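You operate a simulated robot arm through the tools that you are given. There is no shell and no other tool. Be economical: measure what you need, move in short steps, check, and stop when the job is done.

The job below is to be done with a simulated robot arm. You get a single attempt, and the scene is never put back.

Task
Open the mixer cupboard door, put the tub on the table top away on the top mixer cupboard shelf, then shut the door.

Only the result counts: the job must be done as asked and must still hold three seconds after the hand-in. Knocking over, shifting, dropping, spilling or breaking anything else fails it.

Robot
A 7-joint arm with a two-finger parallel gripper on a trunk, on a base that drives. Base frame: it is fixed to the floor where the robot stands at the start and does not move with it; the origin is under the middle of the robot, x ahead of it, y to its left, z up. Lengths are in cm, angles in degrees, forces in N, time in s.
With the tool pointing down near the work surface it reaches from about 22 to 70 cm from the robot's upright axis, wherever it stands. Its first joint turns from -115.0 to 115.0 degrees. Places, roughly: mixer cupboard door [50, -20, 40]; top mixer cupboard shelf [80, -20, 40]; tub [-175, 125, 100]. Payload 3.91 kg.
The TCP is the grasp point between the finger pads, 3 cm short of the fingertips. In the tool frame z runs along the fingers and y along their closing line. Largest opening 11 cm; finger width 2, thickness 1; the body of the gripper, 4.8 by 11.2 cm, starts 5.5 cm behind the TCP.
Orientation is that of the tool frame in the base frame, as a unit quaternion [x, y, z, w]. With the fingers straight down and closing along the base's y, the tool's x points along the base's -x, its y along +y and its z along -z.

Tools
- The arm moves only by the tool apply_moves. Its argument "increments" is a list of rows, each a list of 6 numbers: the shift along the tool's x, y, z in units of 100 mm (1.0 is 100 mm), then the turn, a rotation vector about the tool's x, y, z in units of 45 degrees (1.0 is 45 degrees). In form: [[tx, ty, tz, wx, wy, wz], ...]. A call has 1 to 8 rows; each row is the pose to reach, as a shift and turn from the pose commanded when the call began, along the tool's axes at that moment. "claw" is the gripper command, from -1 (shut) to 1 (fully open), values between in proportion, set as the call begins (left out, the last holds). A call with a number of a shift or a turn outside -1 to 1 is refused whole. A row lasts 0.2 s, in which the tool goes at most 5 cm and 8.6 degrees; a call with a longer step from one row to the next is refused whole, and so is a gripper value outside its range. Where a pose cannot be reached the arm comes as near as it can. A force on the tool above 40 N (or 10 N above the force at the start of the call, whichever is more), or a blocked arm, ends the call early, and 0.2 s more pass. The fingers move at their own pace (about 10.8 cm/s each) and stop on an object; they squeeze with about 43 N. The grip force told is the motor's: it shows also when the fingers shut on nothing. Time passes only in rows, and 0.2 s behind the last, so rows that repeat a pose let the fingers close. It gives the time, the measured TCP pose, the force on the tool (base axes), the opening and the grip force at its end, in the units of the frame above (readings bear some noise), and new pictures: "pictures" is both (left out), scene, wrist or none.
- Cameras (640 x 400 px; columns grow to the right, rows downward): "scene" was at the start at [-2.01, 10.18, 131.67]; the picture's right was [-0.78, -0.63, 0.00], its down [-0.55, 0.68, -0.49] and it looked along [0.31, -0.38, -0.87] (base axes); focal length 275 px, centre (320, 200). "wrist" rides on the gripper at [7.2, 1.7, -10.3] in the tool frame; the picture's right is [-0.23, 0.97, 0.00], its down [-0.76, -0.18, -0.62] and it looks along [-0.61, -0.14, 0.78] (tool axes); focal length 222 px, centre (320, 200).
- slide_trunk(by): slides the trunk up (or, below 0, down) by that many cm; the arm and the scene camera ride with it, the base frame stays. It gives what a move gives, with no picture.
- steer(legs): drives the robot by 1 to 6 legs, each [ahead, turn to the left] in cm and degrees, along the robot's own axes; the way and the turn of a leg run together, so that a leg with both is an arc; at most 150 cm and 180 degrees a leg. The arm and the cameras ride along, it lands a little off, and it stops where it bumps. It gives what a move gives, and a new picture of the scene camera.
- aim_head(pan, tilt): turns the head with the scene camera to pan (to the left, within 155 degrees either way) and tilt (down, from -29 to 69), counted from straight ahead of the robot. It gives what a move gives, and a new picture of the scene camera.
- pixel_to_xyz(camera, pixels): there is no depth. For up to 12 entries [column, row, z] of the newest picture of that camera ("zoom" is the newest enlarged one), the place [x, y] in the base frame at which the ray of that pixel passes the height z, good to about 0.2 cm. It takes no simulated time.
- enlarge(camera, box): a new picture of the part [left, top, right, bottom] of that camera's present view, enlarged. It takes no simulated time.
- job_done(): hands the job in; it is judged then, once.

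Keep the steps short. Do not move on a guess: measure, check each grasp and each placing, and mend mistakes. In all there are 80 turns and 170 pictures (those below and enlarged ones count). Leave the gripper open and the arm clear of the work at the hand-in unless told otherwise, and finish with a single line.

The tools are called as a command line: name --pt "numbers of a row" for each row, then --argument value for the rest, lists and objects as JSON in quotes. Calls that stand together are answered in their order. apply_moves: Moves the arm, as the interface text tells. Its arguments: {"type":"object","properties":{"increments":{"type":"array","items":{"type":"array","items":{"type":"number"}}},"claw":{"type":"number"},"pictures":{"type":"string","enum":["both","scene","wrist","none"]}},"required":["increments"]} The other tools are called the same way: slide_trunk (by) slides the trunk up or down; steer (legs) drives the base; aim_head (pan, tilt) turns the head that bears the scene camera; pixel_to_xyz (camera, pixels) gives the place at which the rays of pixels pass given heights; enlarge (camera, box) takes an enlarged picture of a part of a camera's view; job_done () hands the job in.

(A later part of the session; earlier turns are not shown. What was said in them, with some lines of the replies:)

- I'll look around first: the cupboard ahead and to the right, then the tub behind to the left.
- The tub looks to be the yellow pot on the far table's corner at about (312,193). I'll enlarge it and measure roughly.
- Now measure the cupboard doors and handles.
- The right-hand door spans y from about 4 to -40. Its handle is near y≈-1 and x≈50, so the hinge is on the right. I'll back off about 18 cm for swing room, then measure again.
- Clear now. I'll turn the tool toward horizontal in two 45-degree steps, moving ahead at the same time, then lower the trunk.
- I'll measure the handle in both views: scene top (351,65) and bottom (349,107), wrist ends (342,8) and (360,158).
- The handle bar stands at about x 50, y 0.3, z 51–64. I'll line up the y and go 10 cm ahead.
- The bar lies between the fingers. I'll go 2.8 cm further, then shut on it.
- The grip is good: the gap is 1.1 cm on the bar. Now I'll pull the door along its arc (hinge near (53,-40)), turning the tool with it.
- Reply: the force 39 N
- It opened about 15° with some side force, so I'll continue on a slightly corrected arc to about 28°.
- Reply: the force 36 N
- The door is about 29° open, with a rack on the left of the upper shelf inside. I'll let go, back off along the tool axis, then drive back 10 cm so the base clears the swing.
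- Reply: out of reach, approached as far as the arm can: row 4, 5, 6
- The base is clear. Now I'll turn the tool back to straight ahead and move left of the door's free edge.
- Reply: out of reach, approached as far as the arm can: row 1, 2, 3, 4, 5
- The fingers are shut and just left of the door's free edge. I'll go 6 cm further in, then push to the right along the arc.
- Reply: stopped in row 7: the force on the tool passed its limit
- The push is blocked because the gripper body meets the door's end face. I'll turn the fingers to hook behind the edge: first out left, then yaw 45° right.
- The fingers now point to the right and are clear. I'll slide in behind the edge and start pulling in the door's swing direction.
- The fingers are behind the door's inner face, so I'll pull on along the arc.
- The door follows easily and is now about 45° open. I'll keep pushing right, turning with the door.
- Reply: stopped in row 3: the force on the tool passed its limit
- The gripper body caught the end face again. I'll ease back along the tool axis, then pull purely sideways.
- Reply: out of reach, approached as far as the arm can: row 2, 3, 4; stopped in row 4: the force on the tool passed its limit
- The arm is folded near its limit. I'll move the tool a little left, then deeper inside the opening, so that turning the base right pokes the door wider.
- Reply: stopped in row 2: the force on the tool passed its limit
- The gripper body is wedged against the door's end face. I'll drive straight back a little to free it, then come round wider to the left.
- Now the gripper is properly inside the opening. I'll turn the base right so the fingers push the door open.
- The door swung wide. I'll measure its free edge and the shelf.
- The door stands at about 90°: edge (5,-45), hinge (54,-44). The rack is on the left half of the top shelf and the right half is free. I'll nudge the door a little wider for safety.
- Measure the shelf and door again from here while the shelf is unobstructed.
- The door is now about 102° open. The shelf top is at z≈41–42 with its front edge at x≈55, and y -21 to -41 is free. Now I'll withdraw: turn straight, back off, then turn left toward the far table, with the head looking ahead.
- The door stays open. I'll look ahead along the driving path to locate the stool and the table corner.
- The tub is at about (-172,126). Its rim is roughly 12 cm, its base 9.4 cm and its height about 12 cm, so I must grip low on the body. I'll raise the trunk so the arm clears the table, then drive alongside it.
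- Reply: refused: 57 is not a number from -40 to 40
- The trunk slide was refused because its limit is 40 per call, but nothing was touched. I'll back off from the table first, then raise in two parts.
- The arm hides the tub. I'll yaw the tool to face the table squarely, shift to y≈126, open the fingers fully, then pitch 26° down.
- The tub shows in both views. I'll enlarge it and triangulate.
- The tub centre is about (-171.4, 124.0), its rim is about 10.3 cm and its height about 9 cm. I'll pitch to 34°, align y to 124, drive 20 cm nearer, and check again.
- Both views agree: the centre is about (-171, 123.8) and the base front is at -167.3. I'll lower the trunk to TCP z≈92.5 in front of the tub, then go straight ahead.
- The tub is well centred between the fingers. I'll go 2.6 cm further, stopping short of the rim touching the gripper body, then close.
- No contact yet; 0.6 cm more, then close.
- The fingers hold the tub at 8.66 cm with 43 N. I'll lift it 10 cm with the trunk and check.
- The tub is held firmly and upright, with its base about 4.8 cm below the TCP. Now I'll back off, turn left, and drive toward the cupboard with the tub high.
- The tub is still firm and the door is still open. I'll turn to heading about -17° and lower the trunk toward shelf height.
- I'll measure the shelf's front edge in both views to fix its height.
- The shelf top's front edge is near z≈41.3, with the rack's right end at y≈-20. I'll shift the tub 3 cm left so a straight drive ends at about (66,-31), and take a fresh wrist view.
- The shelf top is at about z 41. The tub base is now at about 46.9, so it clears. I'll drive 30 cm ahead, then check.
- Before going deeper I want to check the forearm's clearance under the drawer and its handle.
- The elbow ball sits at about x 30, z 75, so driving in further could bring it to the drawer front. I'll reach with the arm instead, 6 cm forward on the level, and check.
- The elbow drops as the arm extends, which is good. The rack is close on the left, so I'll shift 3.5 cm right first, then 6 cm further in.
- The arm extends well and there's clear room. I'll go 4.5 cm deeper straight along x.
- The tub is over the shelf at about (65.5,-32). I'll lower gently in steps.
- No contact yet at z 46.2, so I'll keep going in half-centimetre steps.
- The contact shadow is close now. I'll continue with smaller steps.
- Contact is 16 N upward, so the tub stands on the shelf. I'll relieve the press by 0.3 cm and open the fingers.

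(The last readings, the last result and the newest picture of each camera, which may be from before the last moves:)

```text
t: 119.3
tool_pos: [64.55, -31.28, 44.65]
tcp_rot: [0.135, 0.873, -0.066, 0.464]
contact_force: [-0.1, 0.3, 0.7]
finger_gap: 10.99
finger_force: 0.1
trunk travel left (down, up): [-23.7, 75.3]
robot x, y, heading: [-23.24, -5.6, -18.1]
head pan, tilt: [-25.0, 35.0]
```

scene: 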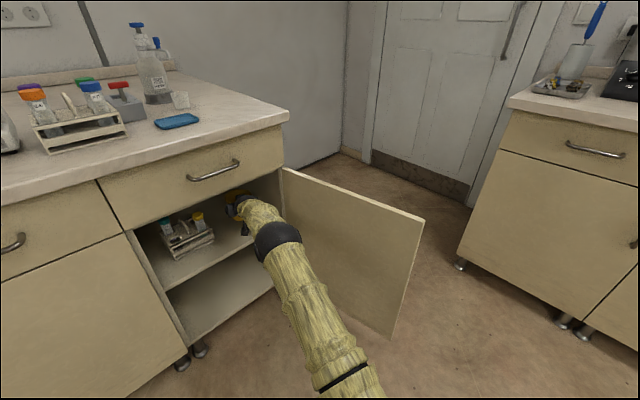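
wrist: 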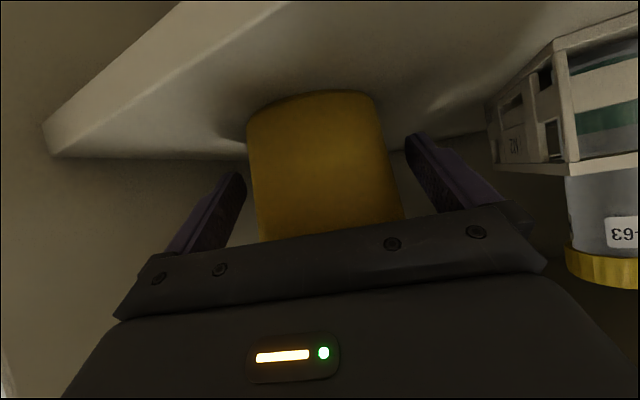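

Released cleanly and the tub stands upright. I'll withdraw level, straight back.

apply_moves --pt "0.1 0 -0.15 0 0 0" --pt "0.22 0 -0.33 0 0 0" --pt "0.34 0 -0.51 0 0 0" --pt "0.46 0 -0.68 0 0 0" --pt "0.55 0 -0.82 0 0 0" --pt "0.55 0 -0.82 0 0 0" --pictures "both"

```text
t: 120.7
tool_pos: [55.05, -28.38, 44.81]
tcp_rot: [0.136, 0.873, -0.067, 0.464]
contact_force: [-0.5, -0.1, -0.1]
finger_gap: 10.98
finger_force: 0.0
trunk travel left (down, up): [-23.7, 75.3]
robot x, y, heading: [-23.23, -5.68, -18.6]
head pan, tilt: [-25.0, 35.0]
```

scene: 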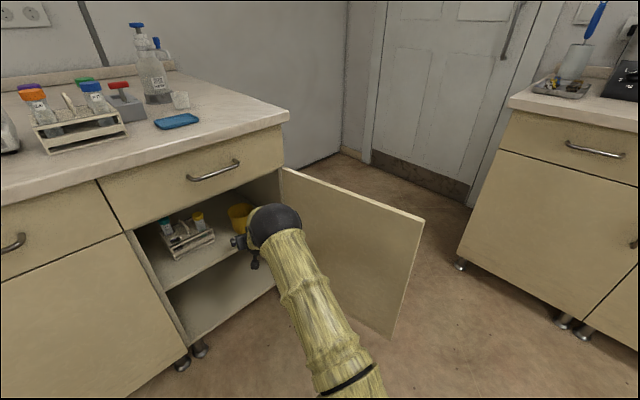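
wrist: 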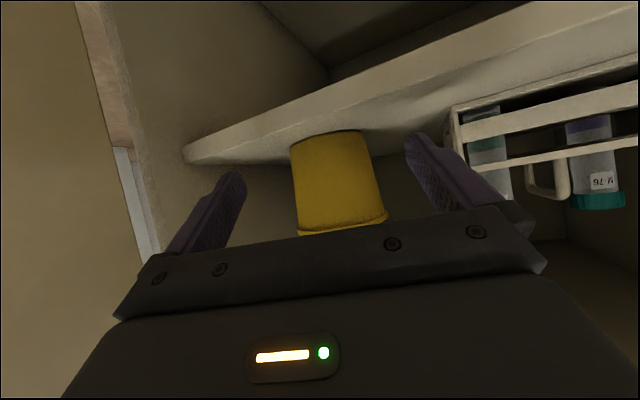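

The tub stands on the top shelf. I'll back out and look at the space right of the door for closing it from outside.

pixel_to_xyz --camera "scene" --pixels '[[460, 265, 3], [508, 108, 88], [565, 325, 3], [424, 221, 66], [390, 337, 14], [242, 228, 41], [242, 205, 50]]'

steer --legs '[[-55, 0]]'

aim_head --pan -15 --tilt 35

```text
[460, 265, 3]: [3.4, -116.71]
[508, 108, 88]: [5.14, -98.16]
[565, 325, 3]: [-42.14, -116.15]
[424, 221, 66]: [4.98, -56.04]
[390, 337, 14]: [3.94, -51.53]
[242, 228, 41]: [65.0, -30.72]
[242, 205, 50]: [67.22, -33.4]
```

```text
t: 123.9
tool_pos: [3.08, -11.79, 44.71]
tcp_rot: [0.141, 0.871, -0.07, 0.465]
contact_force: [0.7, -0.3, 0.8]
finger_gap: 10.97
finger_force: 0.1
trunk travel left (down, up): [-23.7, 75.3]
robot x, y, heading: [-75.04, 12.1, -19.3]
head pan, tilt: [-25.0, 35.0]
```

scene: 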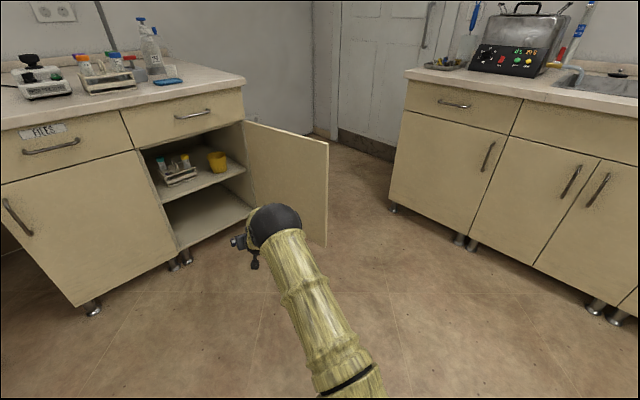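

```text
t: 124.6
tool_pos: [3.03, -11.82, 44.74]
tcp_rot: [0.141, 0.872, -0.069, 0.464]
contact_force: [0.0, 0.4, -0.2]
finger_gap: 11.02
finger_force: 0.1
trunk travel left (down, up): [-23.7, 75.3]
robot x, y, heading: [-74.78, 11.71, -19.1]
head pan, tilt: [-15.0, 35.0]
```

scene: 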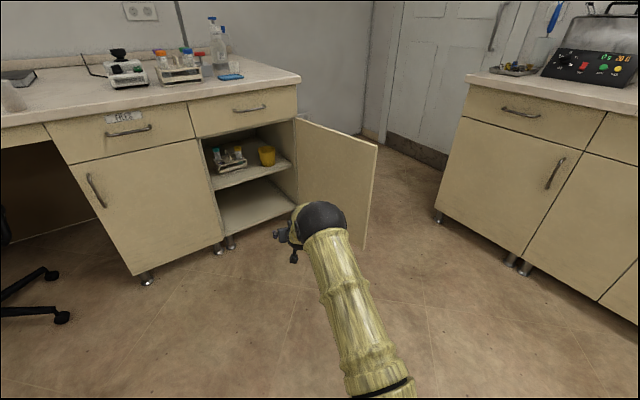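

The tub is visible on the upper shelf at (267,155). I'll shut the fingers and lower 14 cm to pass below the door handle. Then I'll swing right and drive to the outside of the door edge.

apply_moves --pt "0 0 0 0 0 0" --pt "0 0 0 0 0 0" --pt "0 0 0 0 0 0" --claw -1 --pictures "none"

slide_trunk --by -14

steer --legs '[[0, -29]]'

aim_head --pan 15 --tilt 35

```text
t: 125.4
tool_pos: [2.98, -11.97, 44.74]
tcp_rot: [0.141, 0.872, -0.069, 0.464]
contact_force: [0.4, 0.3, 0.8]
finger_gap: 0.0
finger_force: 37.2
trunk travel left (down, up): [-23.7, 75.3]
robot x, y, heading: [-75.06, 11.95, -19.1]
head pan, tilt: [-15.0, 35.0]
```

```text
t: 127.1
tool_pos: [3.02, -11.78, 30.71]
tcp_rot: [0.141, 0.872, -0.069, 0.464]
contact_force: [0.2, -0.5, -0.1]
finger_gap: 0.0
finger_force: 37.5
trunk travel left (down, up): [-9.7, 89.3]
robot x, y, heading: [-75.06, 11.81, -19.4]
head pan, tilt: [-15.0, 35.0]
```

```text
t: 128.9
tool_pos: [-18.38, -46.63, 30.7]
tcp_rot: [0.356, 0.808, -0.184, 0.432]
contact_force: [0.3, 0.5, 0.1]
finger_gap: 0.0
finger_force: 37.8
trunk travel left (down, up): [-9.7, 89.3]
robot x, y, heading: [-74.86, 11.93, -48.0]
head pan, tilt: [-15.0, 35.0]
```

scene: 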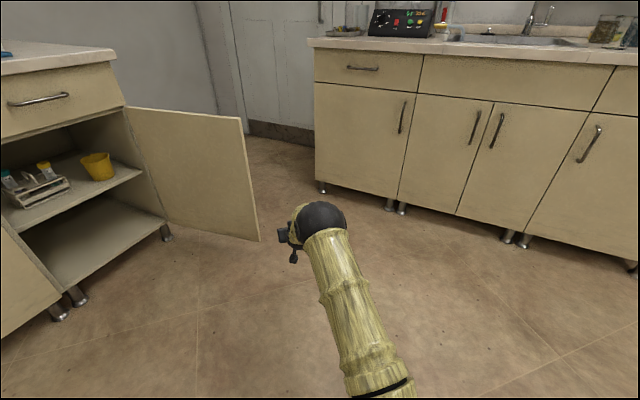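

```text
t: 129.8
tool_pos: [-18.36, -46.68, 30.65]
tcp_rot: [0.355, 0.808, -0.184, 0.432]
contact_force: [-0.6, -0.5, 0.2]
finger_gap: 0.0
finger_force: 37.8
trunk travel left (down, up): [-9.7, 89.3]
robot x, y, heading: [-74.45, 12.03, -48.6]
head pan, tilt: [15.0, 35.0]
```

scene: 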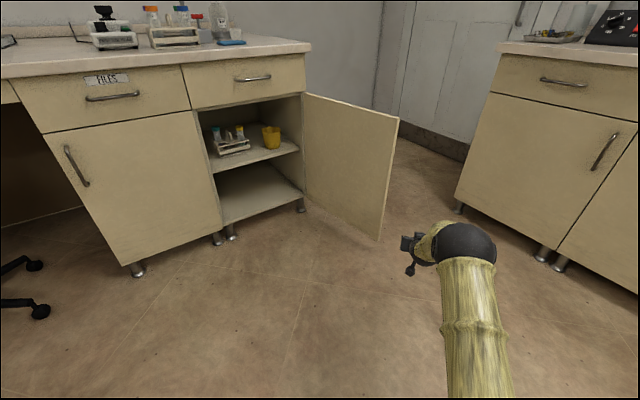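

The way to the door's outer side is clear. I'll drive 36 cm ahead.

steer --legs '[[36, 0]]'

```text
t: 132.2
tool_pos: [4.98, -74.0, 30.69]
tcp_rot: [0.358, 0.807, -0.184, 0.431]
contact_force: [0.0, -0.7, 0.5]
finger_gap: 0.0
finger_force: 37.6
trunk travel left (down, up): [-9.7, 89.3]
robot x, y, heading: [-51.0, -14.85, -49.0]
head pan, tilt: [15.0, 35.0]
```

scene: 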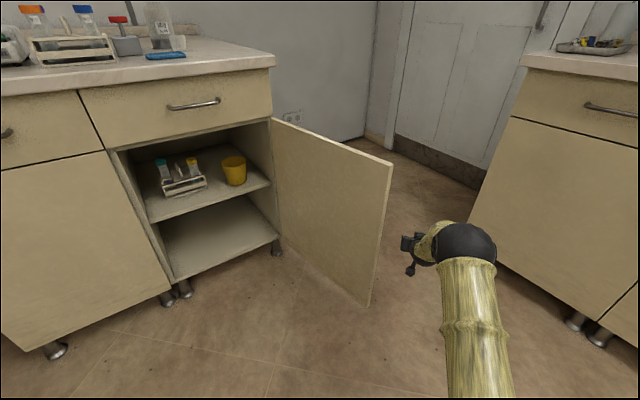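

Now turn left so the hand sweeps against the door's outer face and swings it shut partway.

steer --legs '[[0, 20]]'

```text
t: 133.6
tool_pos: [21.74, -51.38, 30.72]
tcp_rot: [0.213, 0.856, -0.108, 0.458]
contact_force: [0.3, 0.2, -1.0]
finger_gap: 0.0
finger_force: 37.9
trunk travel left (down, up): [-9.7, 89.3]
robot x, y, heading: [-51.49, -15.05, -28.7]
head pan, tilt: [15.0, 35.0]
```

scene: 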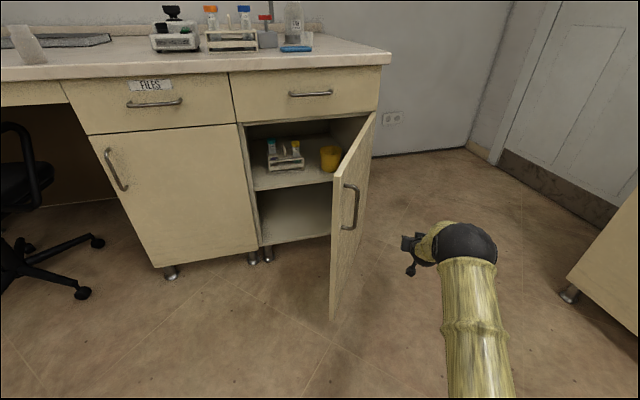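

The door is swinging. I'll keep turning left.

steer --legs '[[0, 16]]'

```text
t: 134.9
tool_pos: [28.87, -30.45, 30.77]
tcp_rot: [0.095, 0.878, -0.045, 0.467]
contact_force: [-0.3, 0.1, 0.0]
finger_gap: 0.0
finger_force: 36.9
trunk travel left (down, up): [-9.7, 89.3]
robot x, y, heading: [-50.82, -15.03, -12.9]
head pan, tilt: [15.0, 35.0]
```

scene: 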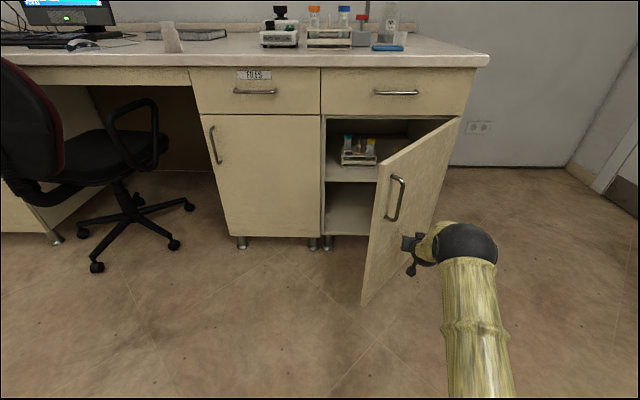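

The door is about 50° open. I'll turn a bit more, then push it forward.

steer --legs '[[0, 11], [8, 0]]'

```text
t: 136.7
tool_pos: [38.51, -15.01, 30.79]
tcp_rot: [0.008, 0.883, 0.002, 0.47]
contact_force: [-0.7, 0.1, 0.6]
finger_gap: 0.0
finger_force: 37.7
trunk travel left (down, up): [-9.7, 89.3]
robot x, y, heading: [-42.75, -15.52, -1.6]
head pan, tilt: [15.0, 35.0]
```

scene: 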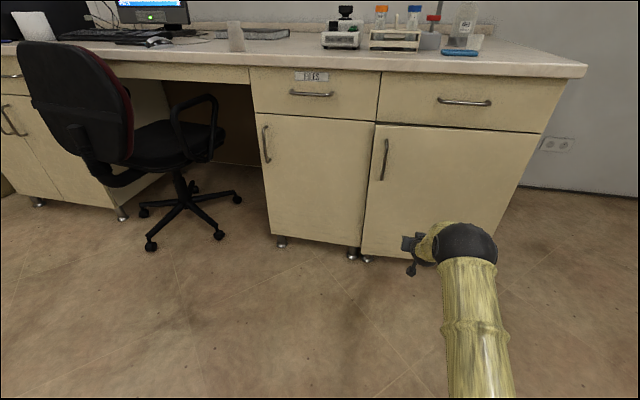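

Nearly shut. I'll drive 7 cm more, then press gently with the arm.

steer --legs '[[7, 0]]'

apply_moves --pt "-0.08 0 0.12 0 0 0" --pt "-0.14 0 0.21 0 0 0" --pt "-0.2 0 0.3 0 0 0" --pt "-0.26 0 0.39 0 0 0" --pt "-0.32 0 0.48 0 0 0" --pt "-0.38 0 0.57 0 0 0" --pictures "both"

```text
t: 137.8
tool_pos: [45.58, -15.06, 30.79]
tcp_rot: [0.008, 0.883, 0.002, 0.469]
contact_force: [0.4, -0.4, 0.7]
finger_gap: 0.01
finger_force: 38.1
trunk travel left (down, up): [-9.7, 89.3]
robot x, y, heading: [-35.78, -15.69, -1.8]
head pan, tilt: [15.0, 35.0]
```

scene: 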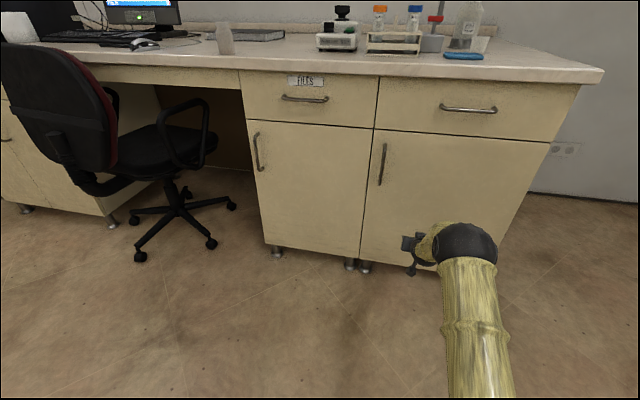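

```text
t: 138.7
tool_pos: [49.75, -15.34, 30.63]
tcp_rot: [0.008, 0.885, 0.003, 0.465]
contact_force: [-18.1, -1.0, 8.4]
finger_gap: 0.0
finger_force: 37.4
trunk travel left (down, up): [-9.7, 89.3]
robot x, y, heading: [-35.47, -15.47, -1.5]
head pan, tilt: [15.0, 35.0]
stopped in row 4: the force on the tool passed its limit (the readings are from after the stop); the commanded pose is now the measured one
```

scene: 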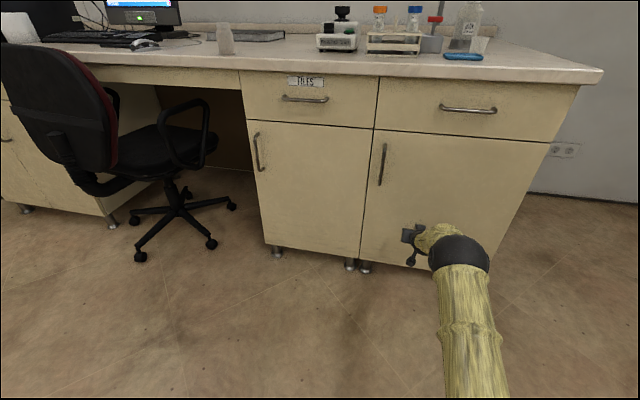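
wrist: 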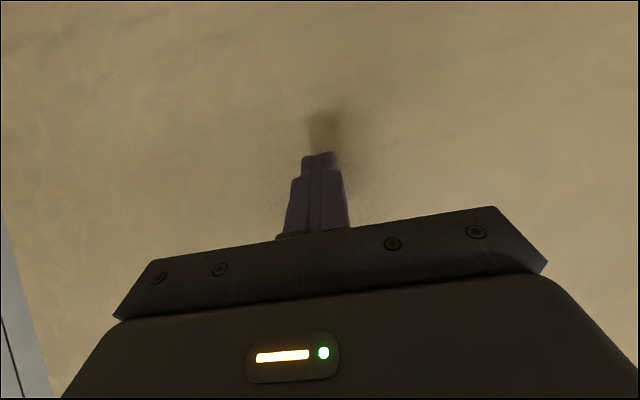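

The door pressed home at x≈53 and the force limit stopped the push. I'll back off, open the gripper and check that the door is flush.

steer --legs '[[-25, 0]]'

apply_moves --pt "0 0 0 0 0 0" --pt "0 0 0 0 0 0" --pt "0 0 0 0 0 0" --pt "0 0 0 0 0 0" --claw 1 --pictures "scene"

enlarge --camera "scene" --box '[240, 60, 560, 260]'

```text
t: 140.6
tool_pos: [24.27, -14.98, 30.42]
tcp_rot: [0.013, 0.886, -0.001, 0.464]
contact_force: [0.0, 0.3, -0.3]
finger_gap: 0.0
finger_force: 37.5
trunk travel left (down, up): [-9.7, 89.3]
robot x, y, heading: [-61.32, -14.6, -2.2]
head pan, tilt: [15.0, 35.0]
```

scene: 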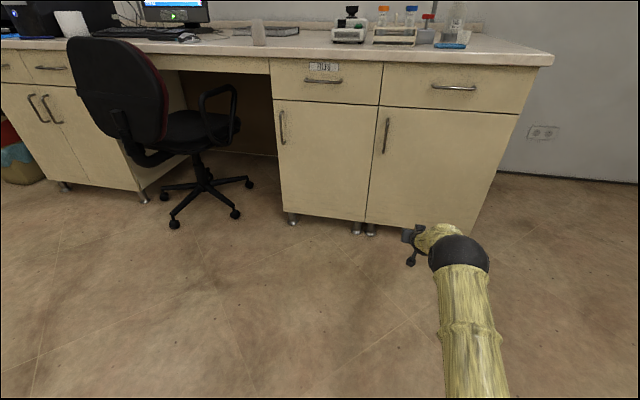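

```text
t: 141.6
tool_pos: [24.31, -14.94, 30.43]
tcp_rot: [0.012, 0.886, -0.001, 0.464]
contact_force: [-0.1, 0.6, 0.1]
finger_gap: 11.0
finger_force: 0.2
trunk travel left (down, up): [-9.7, 89.3]
robot x, y, heading: [-61.45, -14.55, -2.3]
head pan, tilt: [15.0, 35.0]
```

scene: 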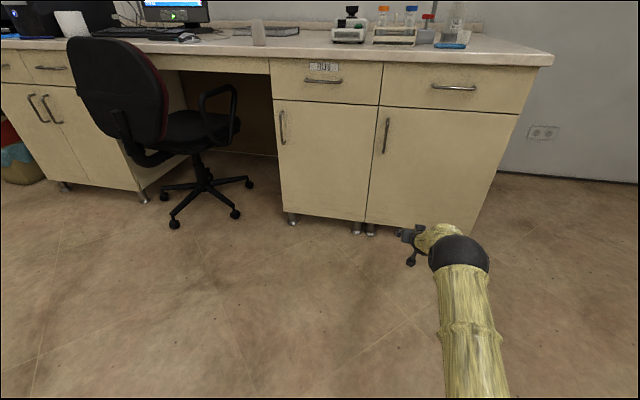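

```text
2.00 times, centred on (400, 160) of scene
```

zoom: 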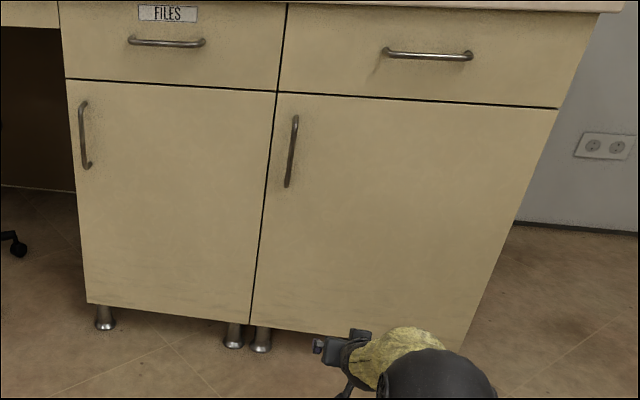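

The door is flush with its neighbour and the seams are even. The gripper is open and the arm is clear, so I'm handing in.

job_done

```text
The job is handed in.
```

The tub is on the top shelf of the mixer cupboard, the door is shut flush, and the job is handed in.
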